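You operate a simulated robot arm through the tools that you are given. There is no shell and no other tool.

You are at the controls of a simulated robot arm. One attempt, no reset.

## Task
Two black circuit cards sit in each other's slots: change them over.
Fine: supply switch off first; one card out at a time, by way of the free slot; supply on again with GOOD lit.

The check looks at the end state, three seconds after you hand in, the way a careful person would. Anything else that was tipped, shoved, dropped, spilled or broken makes it a failure.

## Robot
A 7-joint arm with a two-finger parallel gripper, fixed in place. Base frame: the origin is at the foot of the arm, x ahead of it, y to its left, z up. Units: mm, rad, N and s.
With the tool pointing down near the work surface it reaches from about 100 to 360 mm from the base axis. Its first joint turns from -1.152 to 1.152 rad. Payload 1.57 kg.
The TCP is the grasp point between the finger pads, 30 mm short of the fingertips. In the tool frame z runs along the fingers and y along their closing line. Largest opening 80 mm; finger width 17, thickness 12; the body of the gripper, 40 by 82 mm, starts 80 mm behind the TCP.
Orientation is that of the tool frame in the base frame, as a unit quaternion [x, y, z, w]. With the fingers straight down and closing along the base's y, the tool's x points along the base's -x, its y along +y and its z along -z.

## Interface
- The arm moves only by the tool step_arm. Its argument "moves" is a list of rows, each an object of numbers (a shift or turn left out is 0, a gripper value left out holds the last): "dx", "dy", "dz": the shift along the tool's x, y, z in units of 50 mm (1.0 is 50 mm); "wx", "wy", "wz": the turn, a rotation vector about the tool's x, y, z in units of 5 degrees (1.0 is 5 degrees); "gripper": the gripper command, from -1 (fully open) to 1 (shut), values between in proportion. In form: [{"dx": .., "dy": .., "dz": .., "wx": .., "wy": .., "wz": .., "gripper": ..}, ...]. A call has 1 to 20 rows; each row shifts and turns the commanded pose from where the row before left it, along the tool's axes as they then stand. A call with a number of a shift or a turn outside -1 to 1 is refused whole. Each row takes 0.2 s and may step no farther than 50 mm and 0.15 rad from the row before; otherwise, or with a gripper value out of range, the whole call is refused. Where a pose cannot be reached the arm comes as near as it can. A force on the tool above 50 N (or 10 N above the force at the start of the call, whichever is more), or a blocked arm, ends the call early, and 0.2 s more pass. The fingers move at their own pace (about 72 mm/s each) and stop on an object; they squeeze with about 42 N. The grip force told is the motor's: it shows also when the fingers shut on nothing. Time passes only in rows, and 0.2 s behind the last, so rows that do not move let the fingers close. It gives the time, the measured TCP pose, the force on the tool (base axes), the opening and the grip force at its end, in the units of the frame above (readings bear some noise), with the torque about the TCP (base axes, N m) and any sound that the robot's microphone picked up, and new pictures: "pictures" is both (left out), scene, wrist or none.
- Cameras (640 x 400 px; columns grow to the right, rows downward): "scene" is fixed at [33.3, 407.8, 1456.3]; the picture's right is [-0.94, -0.34, 0.00], its down [-0.12, 0.34, -0.93] and it looks along [0.32, -0.88, -0.36] (base axes); focal length 313 px, centre (320, 200). "wrist" rides on the gripper at [72, -7, -122] in the tool frame; the picture's right is [0.09, 1.00, 0.00], its down [-0.84, 0.08, -0.54] and it looks along [-0.54, 0.05, 0.84] (tool axes); focal length 238 px, centre (320, 200).
- locate(camera, pixels): for up to 12 pixels [column, row] of the newest picture of that camera ("zoom" is the newest enlarged one), the place [x, y, z] in the base frame of the surface seen there, good to about 2 mm, but the place of the scene camera against the robot may be out by one fixed shift of up to 18 mm in any direction. The clock stands still meanwhile.
- close_up(camera, box): a new picture of the part [left, top, right, bottom] of that camera's present view, enlarged. The clock stands still meanwhile.
- finish_job(): hands the job in; it is judged then, once.

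Leave the gripper open and the arm clear of the work at the hand-in unless told otherwise.

The tools are called after "Request:" by a JSON object that holds its "api" and its "payload". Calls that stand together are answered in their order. step_arm: Moves the arm, as the interface text tells. Its arguments: {"type":"object","properties":{"moves":{"type":"array","items":{"type":"object","properties":{"dx":{"type":"number"},"dy":{"type":"number"},"dz":{"type":"number"},"wx":{"type":"number"},"wy":{"type":"number"},"wz":{"type":"number"},"gripper":{"type":"number"}}}},"pictures":{"type":"string","enum":["both","scene","wrist","none"]}},"required":["moves"]} The other tools are called the same way: locate (camera, pixels) gives the place of the surface under pixels of a picture; close_up (camera, box) takes an enlarged picture of a part of a camera's view; finish_job () hands the job in.

At the start:

```text
time_s: 0.0
tool_pos: [314.6, -44.4, 1278.1]
ee_rot: [0.0, 1.0, 0.0, 0.0]
force: [-0.3, 0.5, -0.5]
wrist_torque: [-0.01, 0.01, 0.04]
finger_gap: 80.0
grasp_force: 0.1
```

scene: 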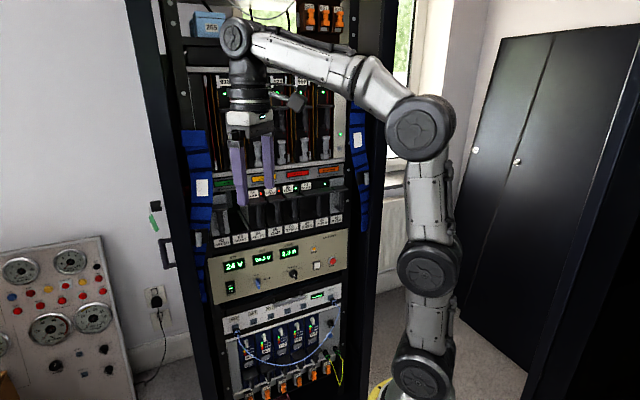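
wrist: 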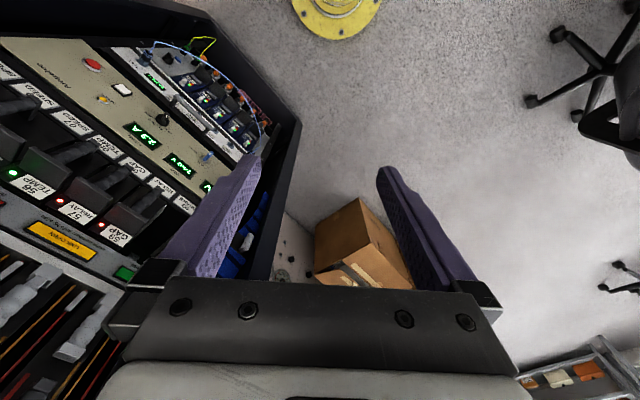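

I see a rack with several card shelves, a power supply panel (24 V) and a gripper in front of it. First I'll take enlarged views of the rack parts to read the labels and find the cards, slots and switch.

Request:
{"api": "close_up", "payload": {"camera": "scene", "box": [190, 160, 360, 260]}}

Request:
{"api": "close_up", "payload": {"camera": "scene", "box": [200, 225, 360, 325]}}

Request:
{"api": "close_up", "payload": {"camera": "scene", "box": [180, 60, 360, 180]}}

Request:
{"api": "close_up", "payload": {"camera": "wrist", "box": [0, 40, 300, 260]}}

Request:
{"api": "close_up", "payload": {"camera": "scene", "box": [200, 280, 360, 400]}}

```text
3.76 times, centred on (275, 210) of scene
```

zoom: 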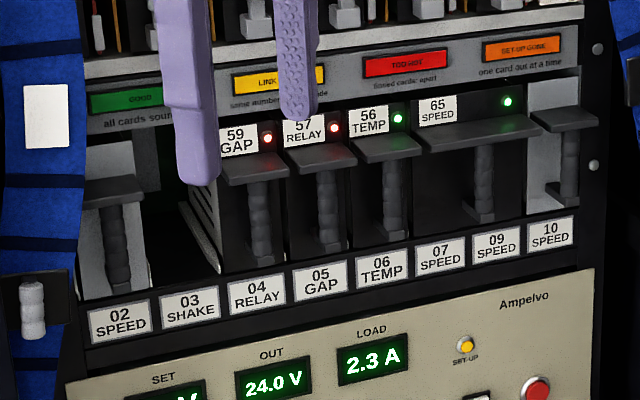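

```text
4.00 times, centred on (280, 275) of scene
```

zoom: 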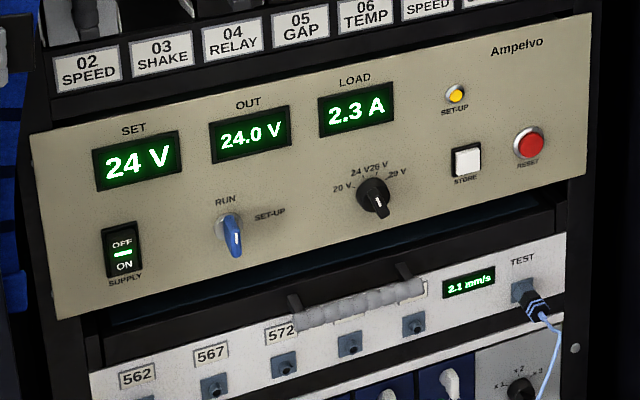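

```text
3.33 times, centred on (270, 120) of scene
```

zoom: 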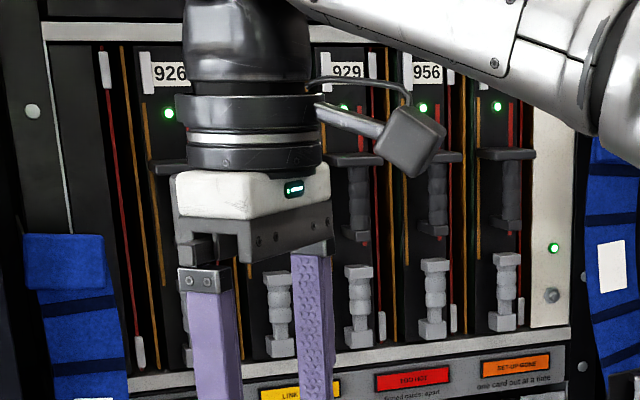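

```text
1.82 times, centred on (150, 150) of wrist
```

zoom: 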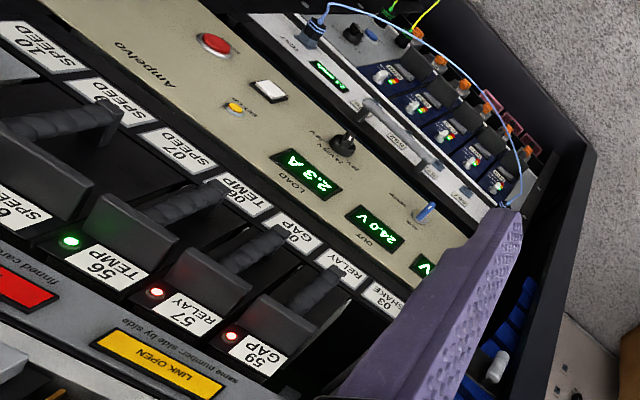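

```text
3.33 times, centred on (280, 340) of scene
```

zoom: 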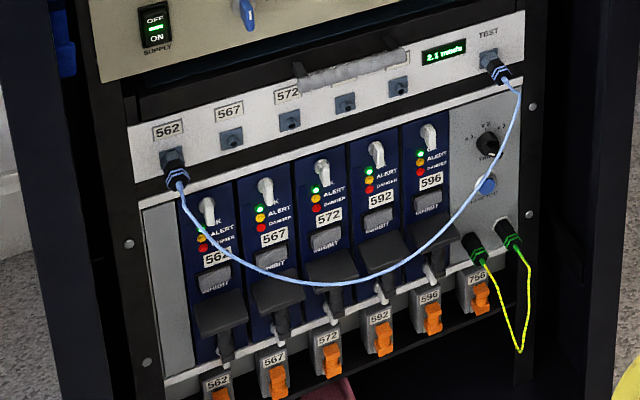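

The 24 V supply is on. The red LEDs show slot "04 RELAY" holding card 59 GAP and slot "05 GAP" holding card 57 RELAY. Slot "03 SHAKE" looks free. Next I'll get places of the key features from the scene camera.

Request:
{"api": "locate", "payload": {"camera": "scene", "pixels": [[230, 280], [230, 295], [215, 265], [345, 240], [239, 239], [258, 235], [277, 230], [253, 205], [262, 215], [279, 212], [240, 215], [219, 222]]}}

Request:
{"api": "locate", "payload": {"camera": "wrist", "pixels": [[13, 172], [59, 201], [101, 225], [118, 232], [76, 212], [40, 185], [160, 120], [93, 67], [141, 137], [207, 186], [120, 88], [125, 272]]}}

Request:
{"api": "close_up", "payload": {"camera": "scene", "box": [205, 175, 295, 250]}}

Request:
{"api": "close_up", "payload": {"camera": "scene", "box": [275, 160, 365, 235]}}

```text
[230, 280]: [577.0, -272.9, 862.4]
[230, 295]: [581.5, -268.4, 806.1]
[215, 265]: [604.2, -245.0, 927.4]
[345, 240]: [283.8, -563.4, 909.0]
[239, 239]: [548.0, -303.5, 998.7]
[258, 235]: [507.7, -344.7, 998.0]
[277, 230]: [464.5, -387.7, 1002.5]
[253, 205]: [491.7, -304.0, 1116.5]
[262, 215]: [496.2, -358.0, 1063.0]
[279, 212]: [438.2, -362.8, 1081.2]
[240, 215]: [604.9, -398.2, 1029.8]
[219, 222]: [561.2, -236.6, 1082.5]
```

```text
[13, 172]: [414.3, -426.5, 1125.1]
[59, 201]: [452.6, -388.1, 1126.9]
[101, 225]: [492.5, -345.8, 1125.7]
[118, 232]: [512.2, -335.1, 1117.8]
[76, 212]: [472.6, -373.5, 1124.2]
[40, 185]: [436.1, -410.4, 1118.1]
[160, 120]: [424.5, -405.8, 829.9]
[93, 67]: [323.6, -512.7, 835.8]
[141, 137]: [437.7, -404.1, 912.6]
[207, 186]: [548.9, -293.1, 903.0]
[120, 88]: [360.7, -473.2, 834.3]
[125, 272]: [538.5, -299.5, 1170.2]
```

```text
5.33 times, centred on (250, 212) of scene
```

zoom: 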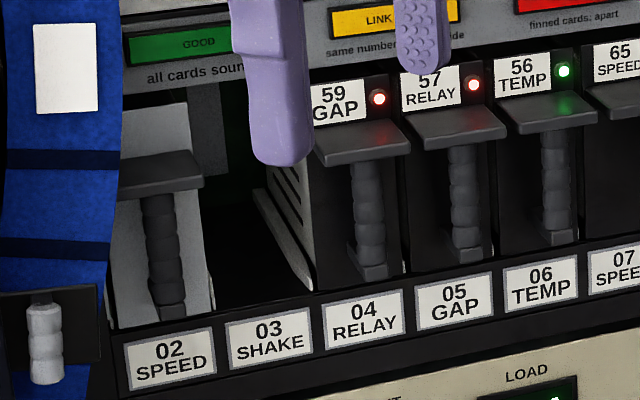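

```text
5.33 times, centred on (320, 198) of scene
```

zoom: 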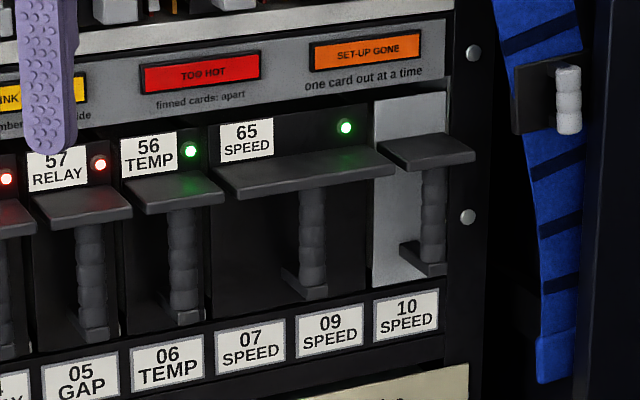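

The rack face runs along (-0.707,-0.707) with its normal toward the robot, about 600 mm from the base axis (card slots are about 59 mm apart). I'll compare LED positions in both cameras to work out the scene shift, and locate more of the handle points.

Request:
{"api": "locate", "payload": {"camera": "scene", "pixels": [[260.9, 192.9], [278.9, 190.4], [295.6, 187.8], [319, 222], [336, 218], [300, 225], [298, 207], [296, 196], [230.5, 283], [230.5, 287.5], [230.5, 292], [342, 155]]}}

Request:
{"api": "locate", "payload": {"camera": "wrist", "pixels": [[101, 224], [60.4, 200.5], [12.6, 172.5], [138, 185], [95, 160], [100, 205], [70, 190]]}}

```text
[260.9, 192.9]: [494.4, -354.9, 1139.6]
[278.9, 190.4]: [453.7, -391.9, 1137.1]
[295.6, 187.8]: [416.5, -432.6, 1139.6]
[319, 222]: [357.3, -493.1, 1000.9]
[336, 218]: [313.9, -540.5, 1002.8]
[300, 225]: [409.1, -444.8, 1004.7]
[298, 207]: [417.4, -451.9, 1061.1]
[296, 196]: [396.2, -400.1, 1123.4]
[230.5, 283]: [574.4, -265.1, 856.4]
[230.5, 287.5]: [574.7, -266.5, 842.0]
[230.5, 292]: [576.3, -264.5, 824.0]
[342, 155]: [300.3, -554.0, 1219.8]
```

```text
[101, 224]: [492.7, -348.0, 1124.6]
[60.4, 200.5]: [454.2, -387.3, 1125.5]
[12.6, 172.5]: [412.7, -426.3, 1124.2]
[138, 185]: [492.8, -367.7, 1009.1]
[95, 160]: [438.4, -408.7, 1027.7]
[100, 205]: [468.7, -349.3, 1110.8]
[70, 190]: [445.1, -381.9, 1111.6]
```

The scene camera reads about (+2, -6, +14) mm against the wrist camera, so I'll trust the wrist camera. First I'll turn the tool 45° toward the rack and move forward slightly, still pointing down.

Request:
{"api": "step_arm", "payload": {"moves": [{"wz": 1}, {"wz": 1}, {"wz": 1}, {"wz": 1}, {"wz": 1}, {"wz": 1}, {"wz": 1}, {"wz": 1}, {"wz": 1}, {"dx": -0.5}, {"dx": -0.5}]}}

```text
time_s: 2.4
tool_pos: [350.4, -80.6, 1276.5]
ee_rot: [0.383, 0.924, 0.0, 0.001]
force: [-1.0, 0.4, -0.4]
wrist_torque: [0.0, -0.01, 0.02]
finger_gap: 80.2
grasp_force: 0.1
```

scene: 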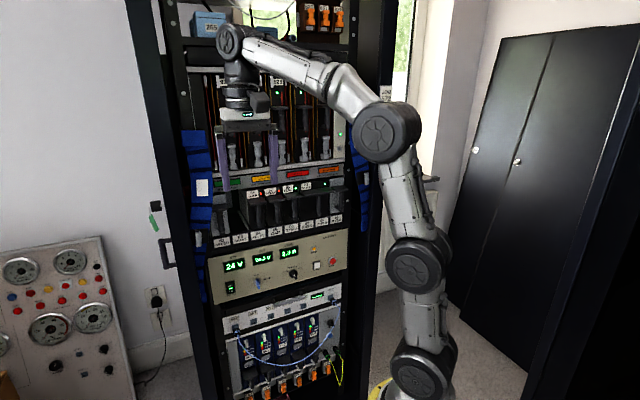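
wrist: 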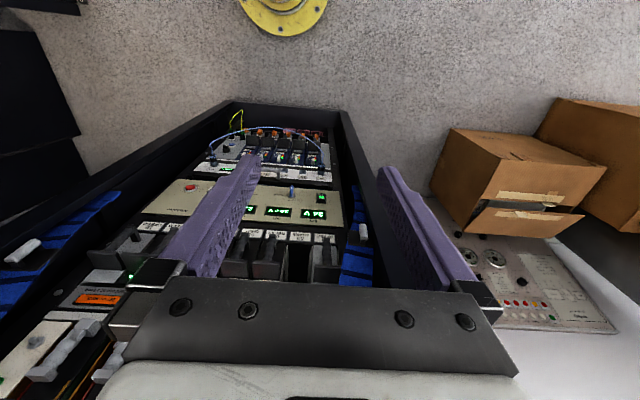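

The wrist view is now square to the rack. Next I'll pitch the fingers toward the rack while lowering, first by 45°.

Request:
{"api": "step_arm", "payload": {"moves": [{"wy": -1, "dz": 0.4}, {"wy": -1, "dz": 0.4}, {"wy": -1, "dz": 0.4}, {"wy": -1, "dz": 0.4}, {"wy": -1, "dz": 0.4}, {"wy": -1, "dz": 0.4}, {"wy": -1, "dz": 0.4}, {"wy": -1, "dz": 0.4}, {"wy": -1, "dz": 0.4}]}}

```text
time_s: 4.4
tool_pos: [392.7, -122.0, 1113.0]
ee_rot: [0.353, 0.854, -0.147, 0.353]
force: [0.6, 0.7, -1.0]
wrist_torque: [0.01, -0.01, -0.02]
finger_gap: 80.1
grasp_force: 0.1
```

scene: 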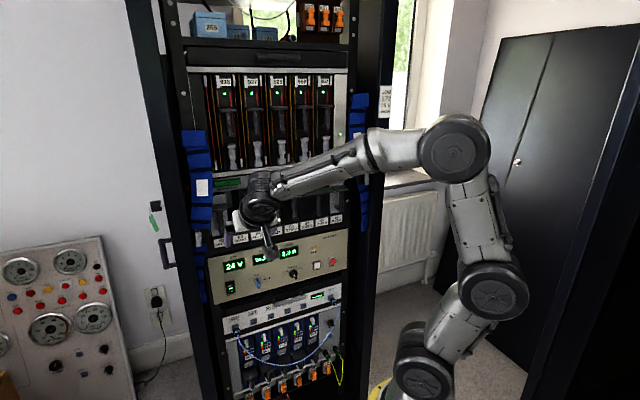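
wrist: 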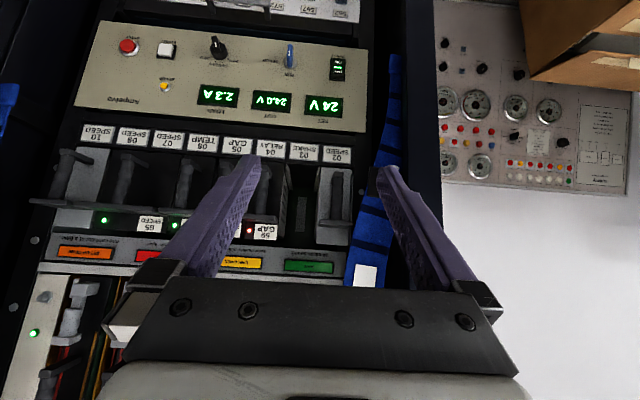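

Good overview of the front from here. I'll take enlarged views and locate the rocker, handles, slots and lamps with the wrist camera.

Request:
{"api": "close_up", "payload": {"camera": "wrist", "box": [40, 110, 200, 210]}}

Request:
{"api": "close_up", "payload": {"camera": "wrist", "box": [200, 130, 370, 280]}}

Request:
{"api": "close_up", "payload": {"camera": "wrist", "box": [180, 30, 370, 130]}}

Request:
{"api": "locate", "payload": {"camera": "wrist", "pixels": [[337, 60], [337, 68], [337, 76], [337, 150], [303, 153], [270, 150], [263, 190], [338, 195], [305, 200], [290, 200], [250, 230], [338, 180]]}}

```text
4.00 times, centred on (120, 160) of wrist
```

zoom: 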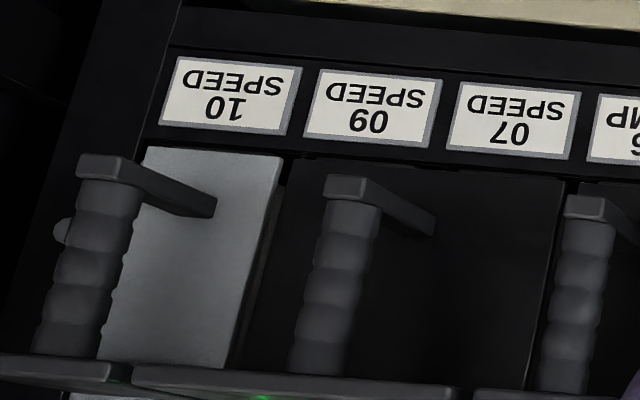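

```text
2.67 times, centred on (285, 205) of wrist
```

zoom: 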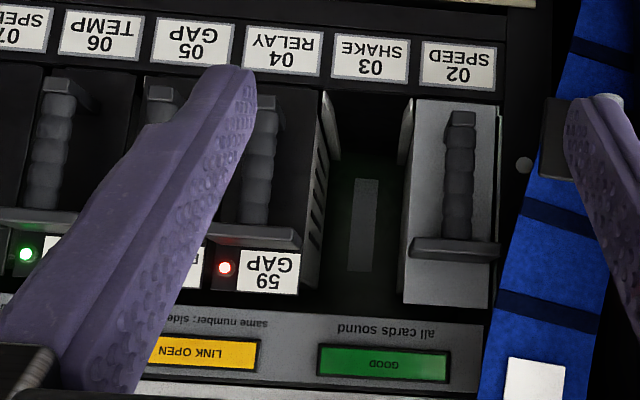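

```text
3.37 times, centred on (275, 80) of wrist
```

zoom: 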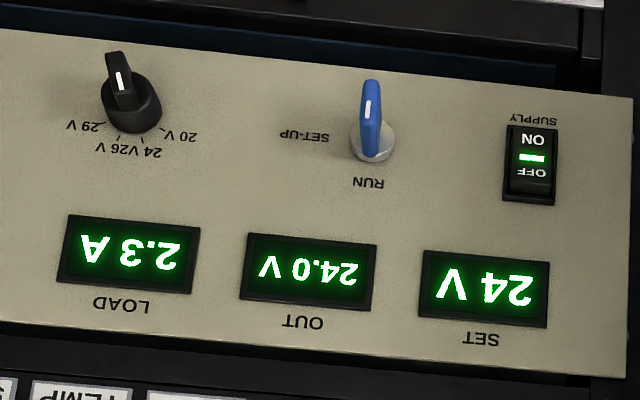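

```text
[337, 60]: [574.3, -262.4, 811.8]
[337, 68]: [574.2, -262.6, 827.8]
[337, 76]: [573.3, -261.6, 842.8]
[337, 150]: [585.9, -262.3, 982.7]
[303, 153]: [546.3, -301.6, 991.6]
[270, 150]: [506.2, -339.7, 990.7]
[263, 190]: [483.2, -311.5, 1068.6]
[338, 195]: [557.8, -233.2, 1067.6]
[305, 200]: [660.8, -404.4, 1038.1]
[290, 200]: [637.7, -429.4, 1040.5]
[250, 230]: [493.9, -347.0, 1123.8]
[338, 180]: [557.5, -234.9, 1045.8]
```

From the wrist camera:
- The rocker centre is about (574,-263,829). Its OFF half is the upper one, z ≈ 842.
- The handles are vertical grips with their front at about 560 mm depth, and the slots are about 55.5 mm apart.
- Slot 03 is empty, open back to about 753 mm.

I'll finish pitching to horizontal, stopping in front of the rocker with the fingers shut.

Request:
{"api": "step_arm", "payload": {"moves": [{"wy": -1, "dx": 0.4, "dz": 0.4, "dy": 0.064, "gripper": 1}, {"wy": -1, "dx": 0.4, "dz": 0.4, "dy": 0.064}, {"wy": -1, "dx": 0.4, "dz": 0.4, "dy": 0.064}, {"wy": -1, "dx": 0.4, "dz": 0.4, "dy": 0.064}, {"wy": -1, "dx": 0.4, "dz": 0.4, "dy": 0.064}, {"wy": -1, "dx": 0.4, "dz": 0.4, "dy": 0.064}, {"wy": -1, "dx": 0.4, "dz": 0.4, "dy": 0.064}, {"wy": -1, "dx": 0.4, "dz": 0.4, "dy": 0.064}, {"wy": -1, "dx": 0.4, "dz": 0.4, "dy": 0.064}, {}]}}

```text
time_s: 6.6
tool_pos: [471.4, -160.4, 879.8]
ee_rot: [0.271, 0.653, -0.271, 0.654]
force: [-0.5, 0.1, 0.1]
wrist_torque: [-0.01, -0.02, 0.01]
finger_gap: 0.0
grasp_force: 21.4
```

scene: 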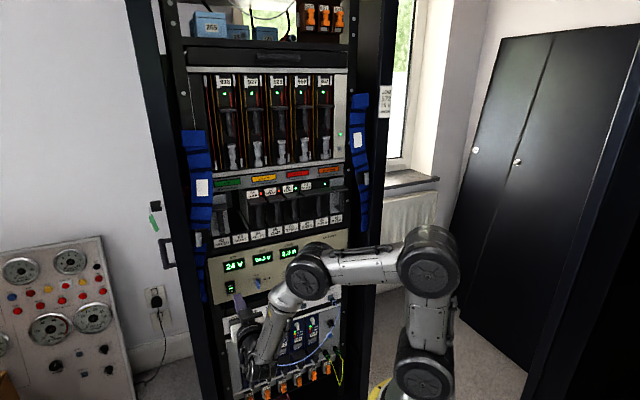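
wrist: 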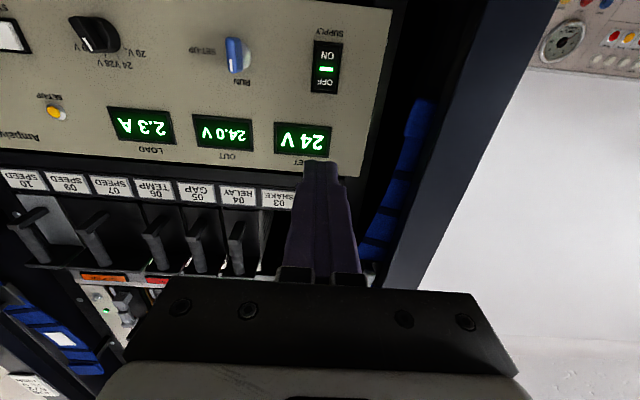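

The fingers are shut and horizontal, about 450 mm out. The rocker sits around (326,67) in the wrist view. I'll zoom in and locate it precisely.

Request:
{"api": "close_up", "payload": {"camera": "wrist", "box": [270, 20, 390, 110]}}

Request:
{"api": "locate", "payload": {"camera": "wrist", "pixels": [[326, 57], [326, 67], [326, 74], [326, 82], [326, 88], [314, 75], [340, 75], [326, 42], [326, 100]]}}

```text
4.44 times, centred on (330, 65) of wrist
```

zoom: 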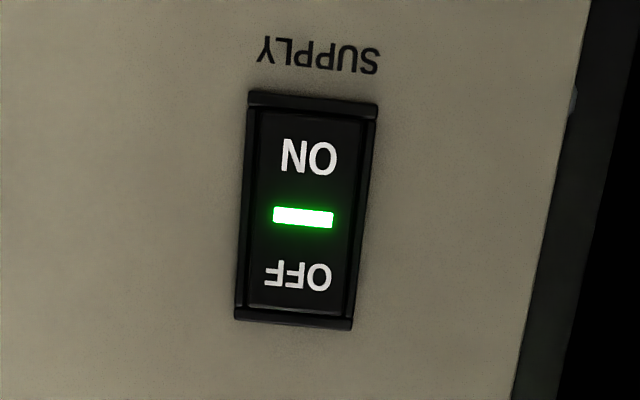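

```text
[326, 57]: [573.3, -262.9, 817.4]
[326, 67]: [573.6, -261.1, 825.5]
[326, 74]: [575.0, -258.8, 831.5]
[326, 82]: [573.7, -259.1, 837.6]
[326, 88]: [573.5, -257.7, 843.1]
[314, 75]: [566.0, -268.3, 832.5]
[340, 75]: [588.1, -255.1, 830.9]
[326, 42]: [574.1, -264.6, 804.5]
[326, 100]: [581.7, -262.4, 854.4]
```

The ON half is pressed in and the OFF half stands about 2.5 mm proud. I'll line up the fingertip at z=837 and move up to about 5 mm short of the OFF half.

Request:
{"api": "step_arm", "payload": {"moves": [{"dx": 0.856, "dy": 0.03}, {"dz": 0.7}, {"dz": 0.7}, {"dz": 0.7}, {}], "pictures": "wrist"}}

```text
time_s: 7.8
tool_pos: [547.0, -233.6, 837.5]
ee_rot: [0.27, 0.654, -0.271, 0.653]
force: [-0.2, -0.3, 0.5]
wrist_torque: [0.01, 0.04, 0.0]
finger_gap: 0.4
grasp_force: 21.2
```

wrist: 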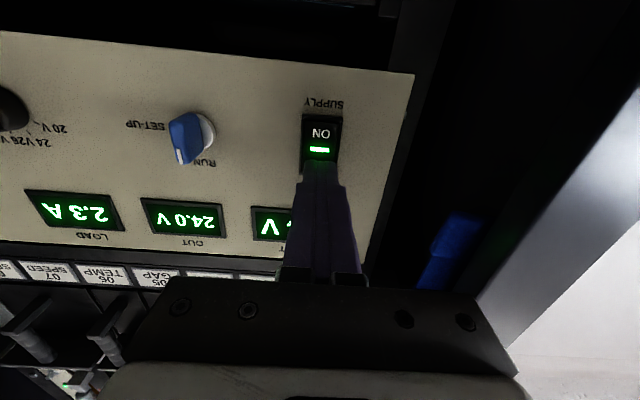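

The tip covers the OFF half (the ON word and light bar are still visible below it at (320,140)). I'll push forward in small steps.

Request:
{"api": "step_arm", "payload": {"moves": [{"dz": 0.06}, {"dz": 0.06}, {"dz": 0.04}, {"dz": 0.04}, {}], "pictures": "wrist"}}

```text
time_s: 8.8
tool_pos: [552.5, -238.0, 838.1]
ee_rot: [0.27, 0.651, -0.272, 0.655]
force: [-18.7, 12.7, 9.8]
wrist_torque: [-0.03, -0.13, -0.14]
finger_gap: 0.3
grasp_force: 21.2
stopped in row 4: the force on the tool passed its limit at 59 N (the readings are from after the stop); the commanded pose is now the measured one
```

wrist: 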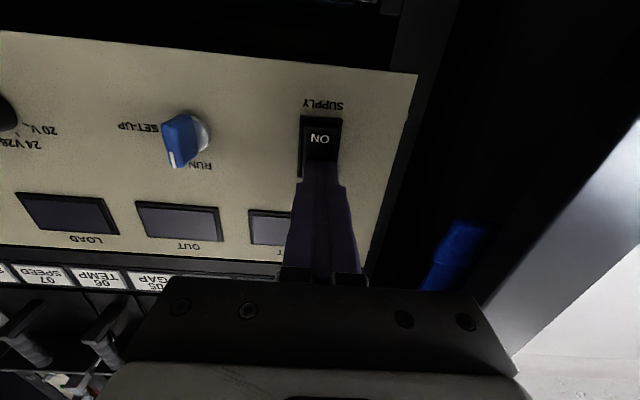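

The displays are dark and the light bar is off, so the supply is OFF. I'll back off and move up to stand in front of slot 04 (card 59 GAP), fingers partly open.

Request:
{"api": "step_arm", "payload": {"moves": [{"dz": -0.6}, {"dz": -1}, {"dz": -0.8}, {"dx": -0.9, "gripper": -0.1}, {"dx": -0.9, "dy": -0.4}, {"dx": -0.9, "dy": -0.4}, {"dx": -0.9, "dy": -0.4}, {"dx": -0.9, "dy": -0.4}, {"dy": -0.45}, {}]}}

```text
time_s: 11.0
tool_pos: [392.5, -225.5, 1061.1]
ee_rot: [0.269, 0.653, -0.271, 0.654]
force: [0.7, -0.8, 0.5]
wrist_torque: [0.02, -0.02, -0.02]
finger_gap: 43.8
grasp_force: 0.1
```

scene: 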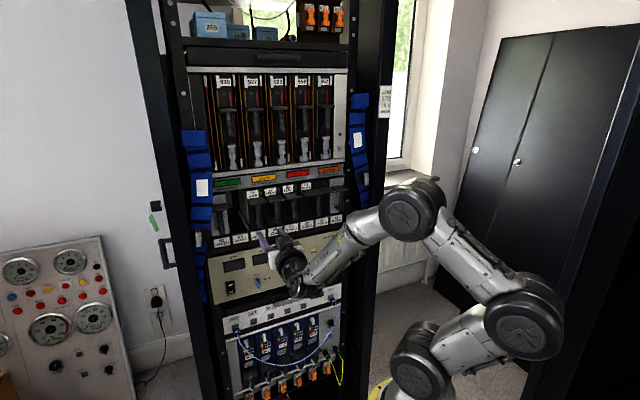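
wrist: 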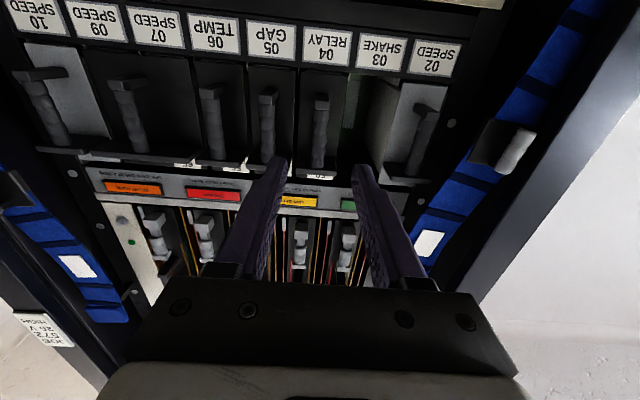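

The fingers are in front of slot 04 (handle about (320,130) in the wrist view). I'll enlarge to confirm the switch is off and to measure the handle, its foot and its ledge.

Request:
{"api": "close_up", "payload": {"camera": "scene", "box": [200, 160, 360, 310]}}

Request:
{"api": "close_up", "payload": {"camera": "wrist", "box": [230, 30, 450, 190]}}

Request:
{"api": "locate", "payload": {"camera": "wrist", "pixels": [[320, 98], [320, 115], [319, 130], [318, 145], [317, 160], [310, 130], [327, 130], [267, 96], [266, 130], [266, 150], [300, 168], [340, 170]]}}

```text
2.67 times, centred on (280, 235) of scene
```

zoom: 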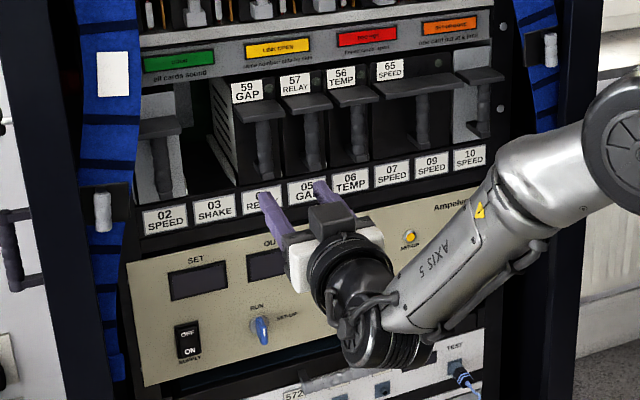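

```text
2.50 times, centred on (340, 110) of wrist
```

zoom: 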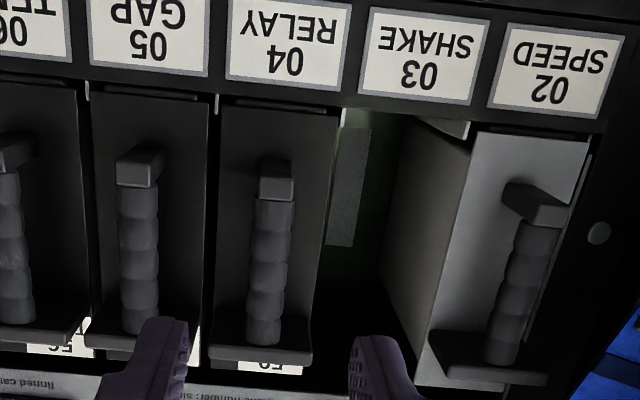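

```text
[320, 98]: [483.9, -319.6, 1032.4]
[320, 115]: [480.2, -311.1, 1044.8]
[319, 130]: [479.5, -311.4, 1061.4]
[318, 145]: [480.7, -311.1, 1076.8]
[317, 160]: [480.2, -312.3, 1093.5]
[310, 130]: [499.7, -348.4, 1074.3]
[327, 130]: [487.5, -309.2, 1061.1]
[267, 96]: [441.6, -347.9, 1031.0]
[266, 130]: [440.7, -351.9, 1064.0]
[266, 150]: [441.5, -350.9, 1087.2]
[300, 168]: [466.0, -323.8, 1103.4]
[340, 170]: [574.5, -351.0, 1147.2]
```

The supply is OFF (display dark, rocker tilted). The handle of card 59 is centred at u≈-119 (x≈480, y≈-312), with foot at z≈1032 and ledge at z≈1103. I'll align and slide the open fingers round the handle, stopping short of the panel.

Request:
{"api": "step_arm", "payload": {"moves": [{"dx": -0.098, "dy": 0.018}, {"dz": 0.6}, {"dz": 0.6}, {"dz": 0.6}, {"dz": 0.4}, {"dz": 0.2}, {"dz": 0.1}, {}]}}

```text
time_s: 12.8
tool_pos: [482.0, -314.5, 1068.1]
ee_rot: [0.27, 0.652, -0.271, 0.654]
force: [0.6, -0.5, 0.5]
wrist_torque: [0.03, 0.01, 0.03]
finger_gap: 43.8
grasp_force: 0.1
```

scene: 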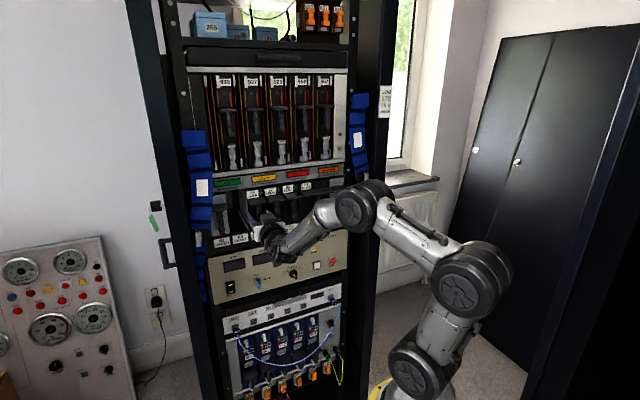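
wrist: 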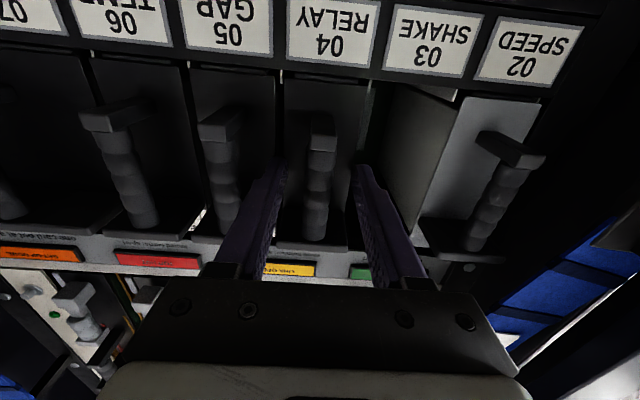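

The handle sits in the middle between the fingers. I'll close on it now.

Request:
{"api": "step_arm", "payload": {"moves": [{"gripper": 1}, {}, {}, {}], "pictures": "wrist"}}

```text
time_s: 13.8
tool_pos: [483.9, -315.1, 1067.2]
ee_rot: [0.27, 0.652, -0.271, 0.654]
force: [0.9, -2.4, 0.4]
wrist_torque: [-0.03, -0.05, -0.07]
finger_gap: 16.5
grasp_force: 31.9
```

wrist: 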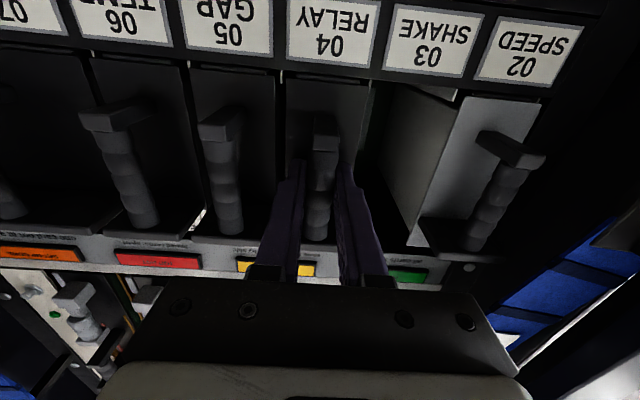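

Gripped at 16.5 mm. I'll now pull straight out gently, with the first 20 mm in small steps.

Request:
{"api": "step_arm", "payload": {"moves": [{"dz": -0.08}, {"dz": -0.08}, {"dz": -0.1}, {"dz": -0.1}, {}]}}

```text
time_s: 15.0
tool_pos: [471.5, -299.9, 1067.8]
ee_rot: [0.27, 0.653, -0.271, 0.654]
force: [0.0, -0.3, 0.1]
wrist_torque: [0.01, 0.01, -0.04]
finger_gap: 17.0
grasp_force: 31.8
```

scene: 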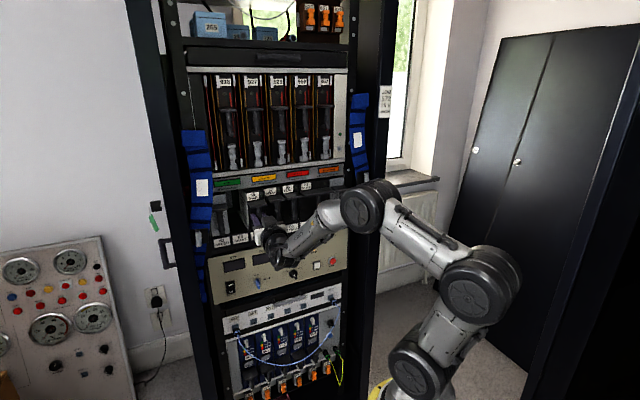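
wrist: 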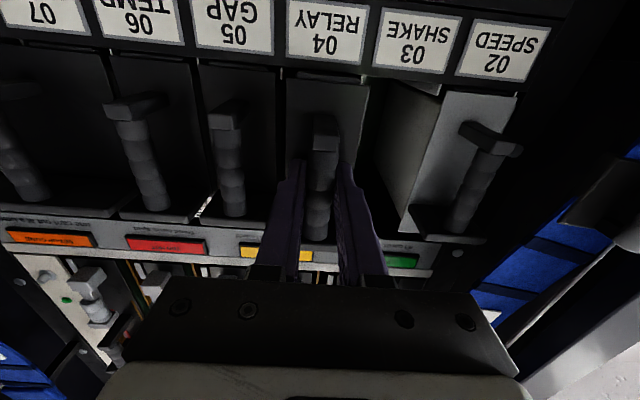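

The card slides with the hand with almost no force. I'll keep pulling straight out in moderate steps, checking forces along the way.

Request:
{"api": "step_arm", "payload": {"moves": [{"dz": -0.3}, {"dz": -0.3}, {"dz": -0.3}, {"dz": -0.3}, {"dz": -0.3}, {"dz": -0.3}, {}]}}

```text
time_s: 16.6
tool_pos: [407.4, -237.0, 1068.6]
ee_rot: [0.27, 0.652, -0.272, 0.654]
force: [0.4, 0.4, 0.4]
wrist_torque: [0.14, 0.14, -0.03]
finger_gap: 16.6
grasp_force: 31.6
```

scene: 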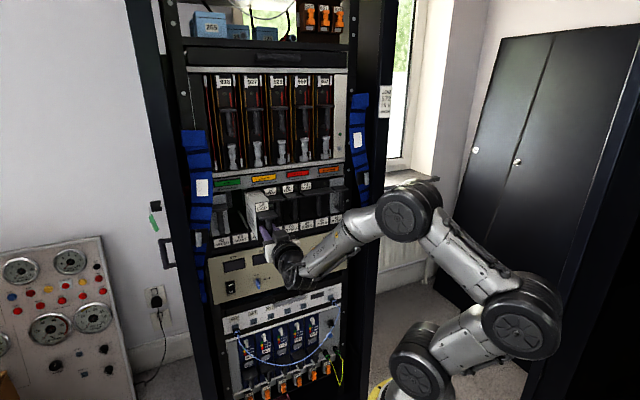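
wrist: 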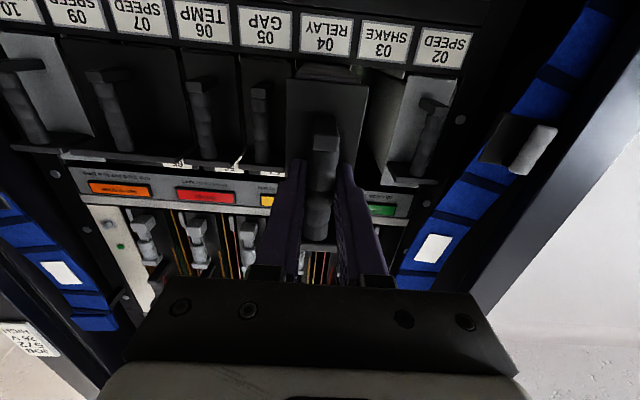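

The card is out by about 110 mm, held steady. I'll go on pulling, in smaller steps as its back edge leaves the guides.

Request:
{"api": "step_arm", "payload": {"moves": [{"dz": -0.25}, {"dz": -0.25}, {"dz": -0.2}, {"dz": -0.2}, {}]}}

Request:
{"api": "close_up", "payload": {"camera": "scene", "box": [200, 170, 320, 290]}}

```text
time_s: 17.8
tool_pos: [374.5, -206.7, 1068.2]
ee_rot: [0.27, 0.652, -0.272, 0.654]
force: [-0.9, -0.1, 1.1]
wrist_torque: [0.18, 0.18, -0.03]
finger_gap: 16.8
grasp_force: 32.1
```

scene: 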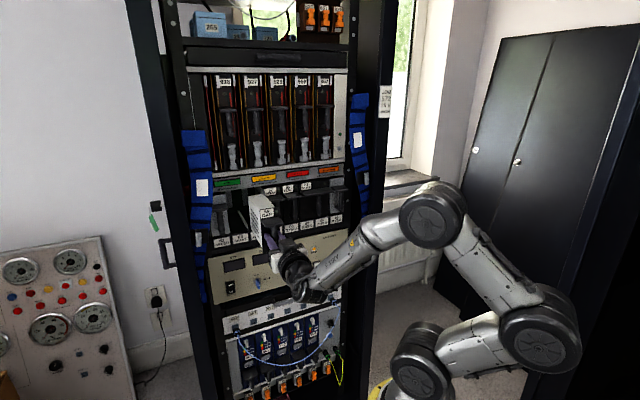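
wrist: 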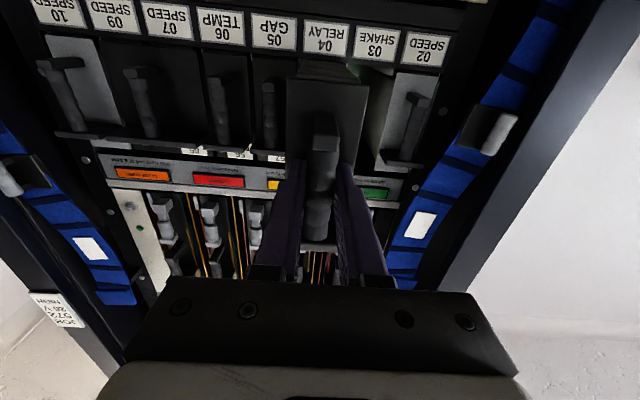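

```text
3.33 times, centred on (260, 230) of scene
```

zoom: 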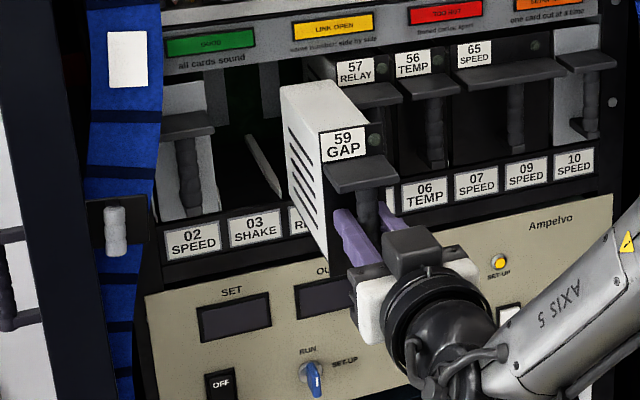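

The box of card 59 is nearly free, with no droop. I'll pull another 50 mm so that its back clears the neighbouring handles.

Request:
{"api": "step_arm", "payload": {"moves": [{"dz": -0.2}, {"dz": -0.2}, {"dz": -0.2}, {"dz": -0.2}, {"dz": -0.2}, {}]}}

Request:
{"api": "close_up", "payload": {"camera": "scene", "box": [200, 170, 320, 290]}}

Request:
{"api": "close_up", "payload": {"camera": "wrist", "box": [220, 20, 460, 200]}}

```text
time_s: 19.2
tool_pos: [340.6, -170.7, 1066.7]
ee_rot: [0.27, 0.652, -0.271, 0.654]
force: [0.3, -0.3, 0.0]
wrist_torque: [0.14, 0.14, -0.02]
finger_gap: 16.8
grasp_force: 32.1
```

scene: 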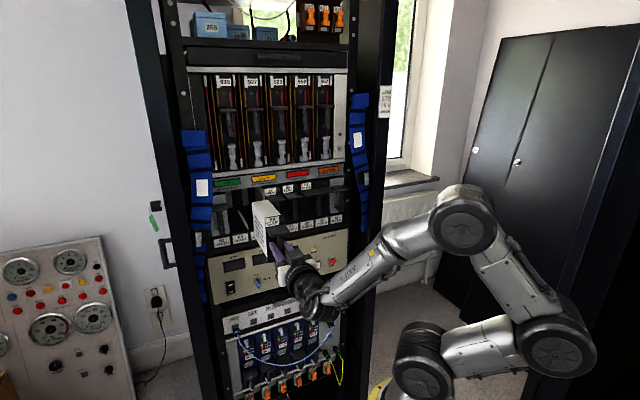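
wrist: 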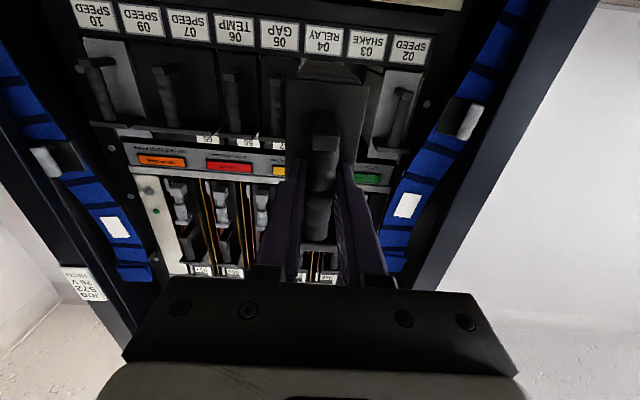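

```text
3.33 times, centred on (260, 230) of scene
```

zoom: 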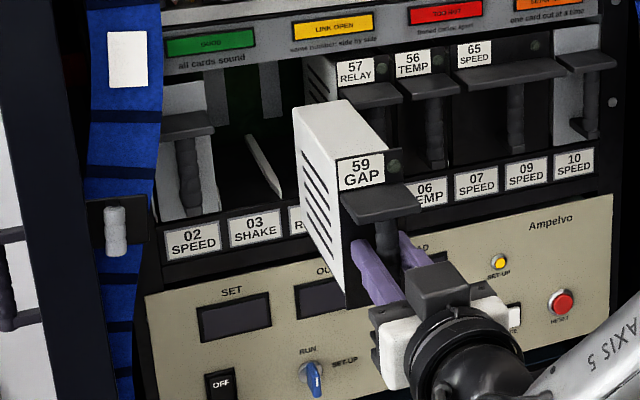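

```text
2.22 times, centred on (340, 110) of wrist
```

zoom: 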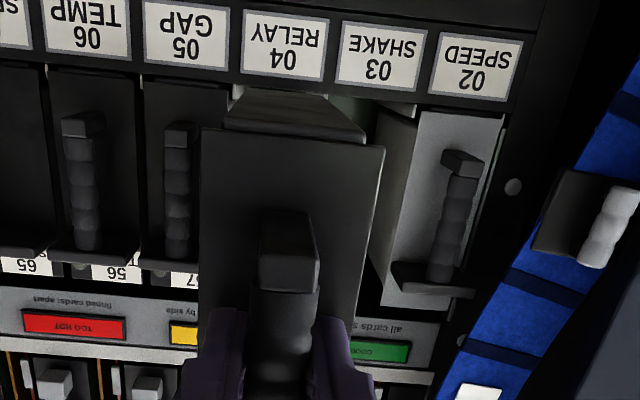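

Card 59 is fully clear of its guides. I need the exact slot pitch, so I'll locate the label centres across the row plus the card's own edges.

Request:
{"api": "close_up", "payload": {"camera": "wrist", "box": [60, 0, 460, 200]}}

Request:
{"api": "locate", "payload": {"camera": "wrist", "pixels": [[94, 15], [142, 20], [188, 25], [234, 31], [279, 36], [323, 41], [367, 45], [408, 49], [328, 62], [328, 73], [290, 82], [365, 88]]}}

```text
1.60 times, centred on (260, 100) of wrist
```

zoom: 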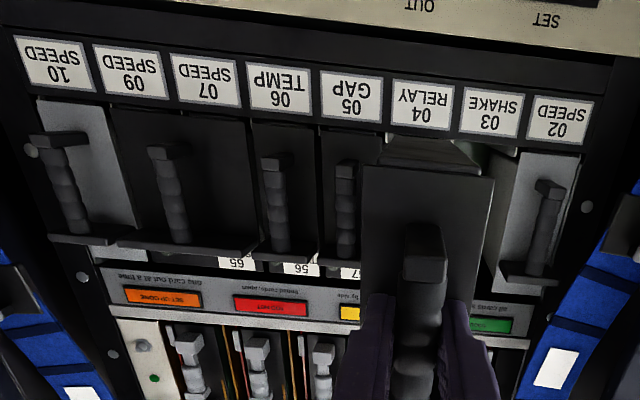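

```text
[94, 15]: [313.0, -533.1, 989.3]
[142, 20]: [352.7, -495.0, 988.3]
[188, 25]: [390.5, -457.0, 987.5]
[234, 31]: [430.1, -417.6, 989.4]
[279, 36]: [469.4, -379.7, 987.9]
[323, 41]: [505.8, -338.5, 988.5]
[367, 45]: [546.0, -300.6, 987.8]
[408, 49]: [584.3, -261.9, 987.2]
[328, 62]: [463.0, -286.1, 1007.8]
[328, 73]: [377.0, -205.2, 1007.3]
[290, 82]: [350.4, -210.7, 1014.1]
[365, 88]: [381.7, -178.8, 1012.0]
```

The slot pitch is 55.0 mm (05: -63.4, 04: -118.4, 03: -173.4). I'll shift the card 55 mm left (tool +y) in front of slot 03, staying at the same height.

Request:
{"api": "step_arm", "payload": {"moves": [{"dy": 0.275}, {"dy": 0.275}, {"dy": 0.275}, {"dy": 0.275}, {}, {}]}}

Request:
{"api": "close_up", "payload": {"camera": "scene", "box": [200, 170, 320, 290]}}

Request:
{"api": "close_up", "payload": {"camera": "wrist", "box": [220, 20, 460, 200]}}

```text
time_s: 20.6
tool_pos: [380.3, -132.1, 1065.6]
ee_rot: [0.269, 0.652, -0.272, 0.655]
force: [-0.1, 0.1, 0.3]
wrist_torque: [0.14, 0.11, 0.02]
finger_gap: 16.5
grasp_force: 31.9
```

scene: 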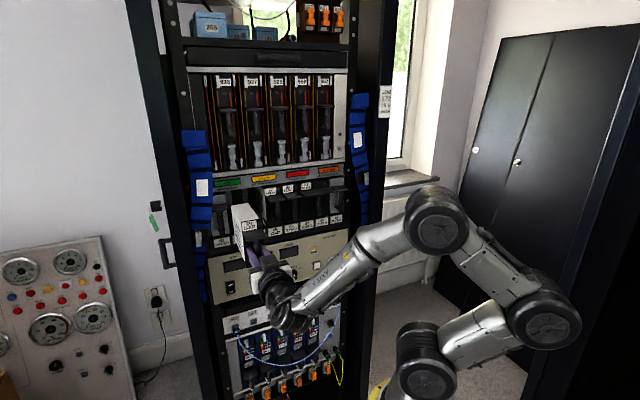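
wrist: 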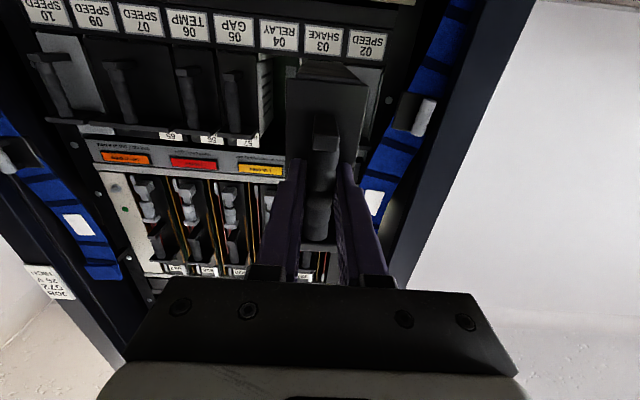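

```text
3.33 times, centred on (260, 230) of scene
```

zoom: 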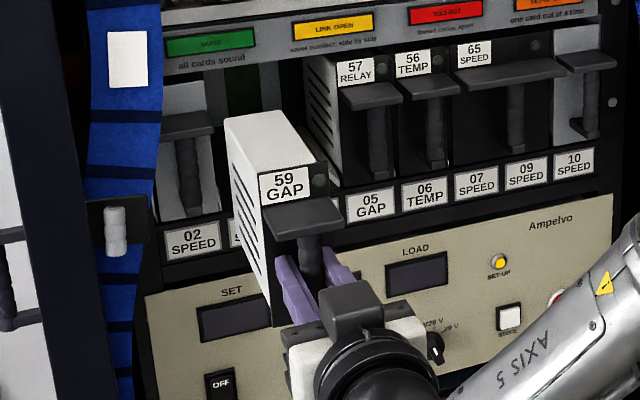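

```text
2.22 times, centred on (340, 110) of wrist
```

zoom: 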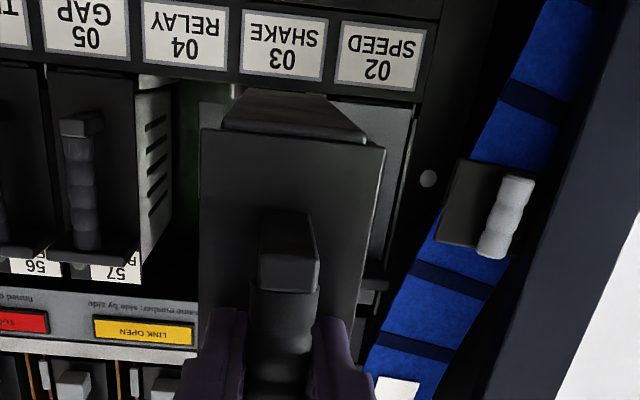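

The card is in front of slot 03. Before pushing it in, I'll check the sideways alignment closely by locating the label 03 edges and the card panel edges.

Request:
{"api": "close_up", "payload": {"camera": "wrist", "box": [270, 15, 390, 90]}}

Request:
{"api": "close_up", "payload": {"camera": "scene", "box": [210, 180, 290, 250]}}

```text
5.33 times, centred on (330, 52) of wrist
```

zoom: 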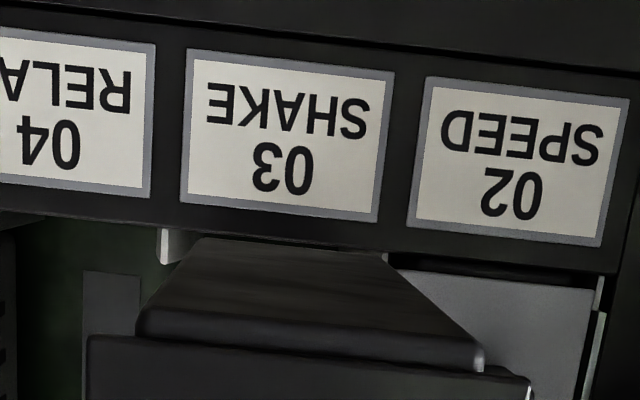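

```text
5.71 times, centred on (250, 215) of scene
```

zoom: 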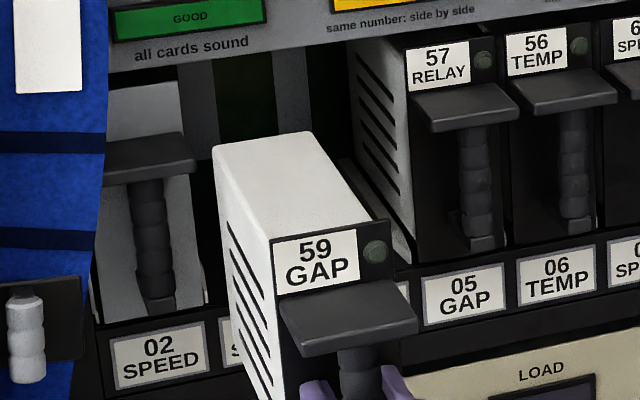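

I can see a small white guide rail at the slot edge near (301,60). I'll locate the label edges, card box corners and rail.

Request:
{"api": "locate", "payload": {"camera": "wrist", "pixels": [[304.8, 38], [342, 42.5], [309.5, 60], [340, 62.5], [297, 74.5], [358, 80.5], [301.3, 60], [288.5, 82], [428, 178], [382, 70], [360, 62], [299, 55]]}}

```text
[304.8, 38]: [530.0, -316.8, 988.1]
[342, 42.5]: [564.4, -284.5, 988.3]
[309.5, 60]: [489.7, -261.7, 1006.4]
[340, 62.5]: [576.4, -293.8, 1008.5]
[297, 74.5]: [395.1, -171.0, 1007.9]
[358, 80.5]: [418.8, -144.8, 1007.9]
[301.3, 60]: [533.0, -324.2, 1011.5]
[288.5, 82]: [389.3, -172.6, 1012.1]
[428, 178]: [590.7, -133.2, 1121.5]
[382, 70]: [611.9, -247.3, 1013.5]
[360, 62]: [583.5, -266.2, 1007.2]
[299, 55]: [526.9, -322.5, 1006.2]
```

The card sits about 1–1.5 mm too far left of the slot centre. I'll correct that and move forward 45 mm, so that the back edge comes just to the slot mouth.

Request:
{"api": "step_arm", "payload": {"moves": [{"dy": -0.026}, {"dz": 0.3}, {"dz": 0.3}, {"dz": 0.3}, {}]}}

Request:
{"api": "close_up", "payload": {"camera": "wrist", "box": [240, 10, 400, 110]}}

Request:
{"api": "close_up", "payload": {"camera": "scene", "box": [210, 180, 290, 250]}}

```text
time_s: 21.8
tool_pos: [412.1, -165.1, 1066.7]
ee_rot: [0.269, 0.653, -0.27, 0.655]
force: [0.3, 0.3, -0.7]
wrist_torque: [0.18, 0.14, 0.01]
finger_gap: 16.8
grasp_force: 32.4
```

scene: 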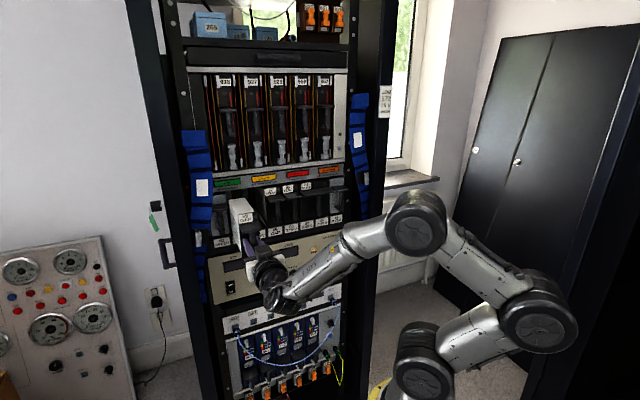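
wrist: 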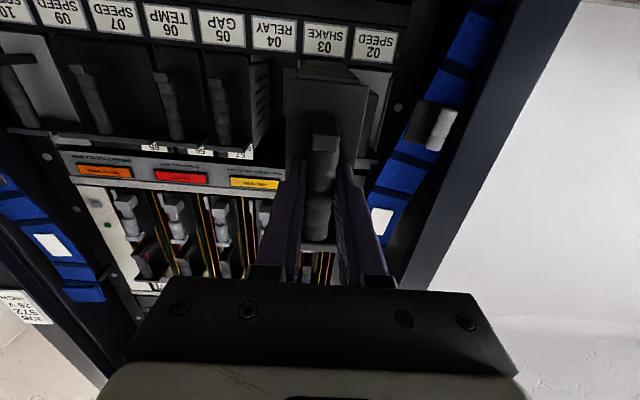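

```text
4.00 times, centred on (320, 60) of wrist
```

zoom: 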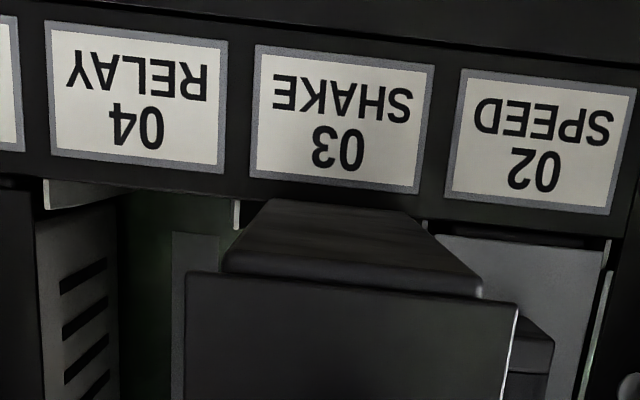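

```text
5.71 times, centred on (250, 215) of scene
```

zoom: 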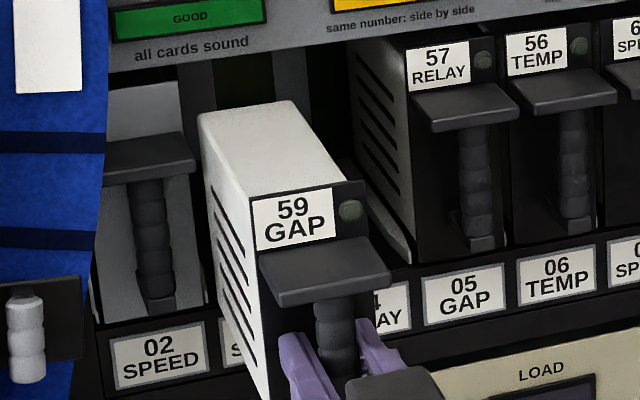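

The card's back is at the mouth, between the two rails (about (300,64) and (346,66) in the wrist view), maybe 1 mm left of centre. I'll nudge slightly right and feed it in slowly while watching the forces.

Request:
{"api": "step_arm", "payload": {"moves": [{"dy": -0.014}, {"dz": 0.15}, {"dz": 0.15}, {"dz": 0.15}, {"dz": 0.15}, {"dz": 0.15}, {"dz": 0.15}, {}]}}

Request:
{"api": "close_up", "payload": {"camera": "wrist", "box": [240, 10, 400, 110]}}

```text
time_s: 22.6
tool_pos: [420.0, -172.4, 1067.9]
ee_rot: [0.268, 0.652, -0.271, 0.656]
force: [-30.1, 26.6, 7.8]
wrist_torque: [0.42, 0.59, -0.18]
finger_gap: 16.6
grasp_force: 32.3
stopped in row 4: the force on the tool passed its limit at 73 N (the readings are from after the stop); the commanded pose is now the measured one
```

scene: 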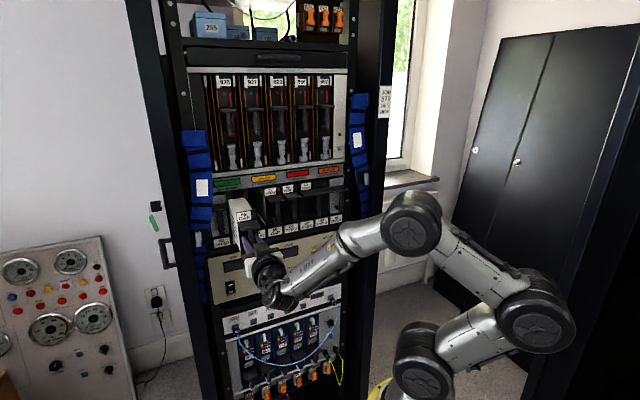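
wrist: 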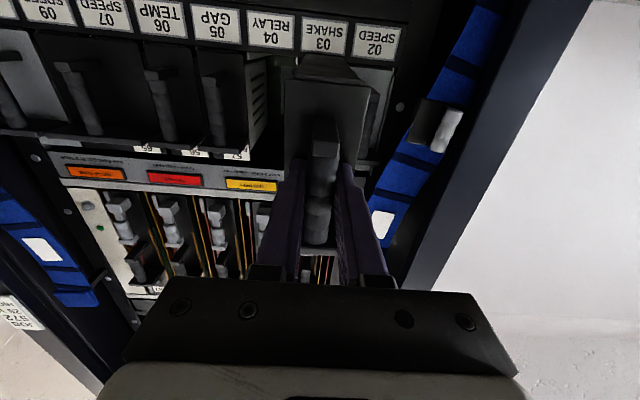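

```text
4.00 times, centred on (320, 60) of wrist
```

zoom: 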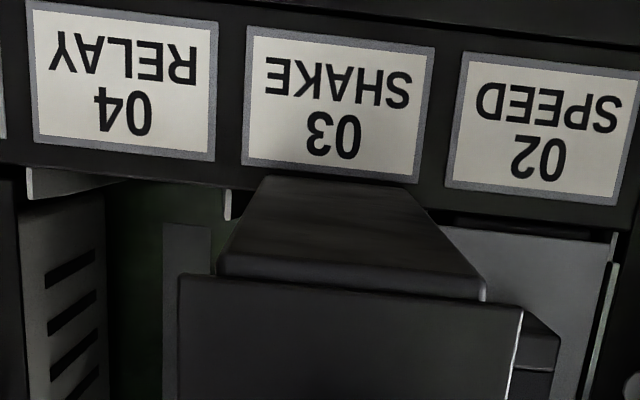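

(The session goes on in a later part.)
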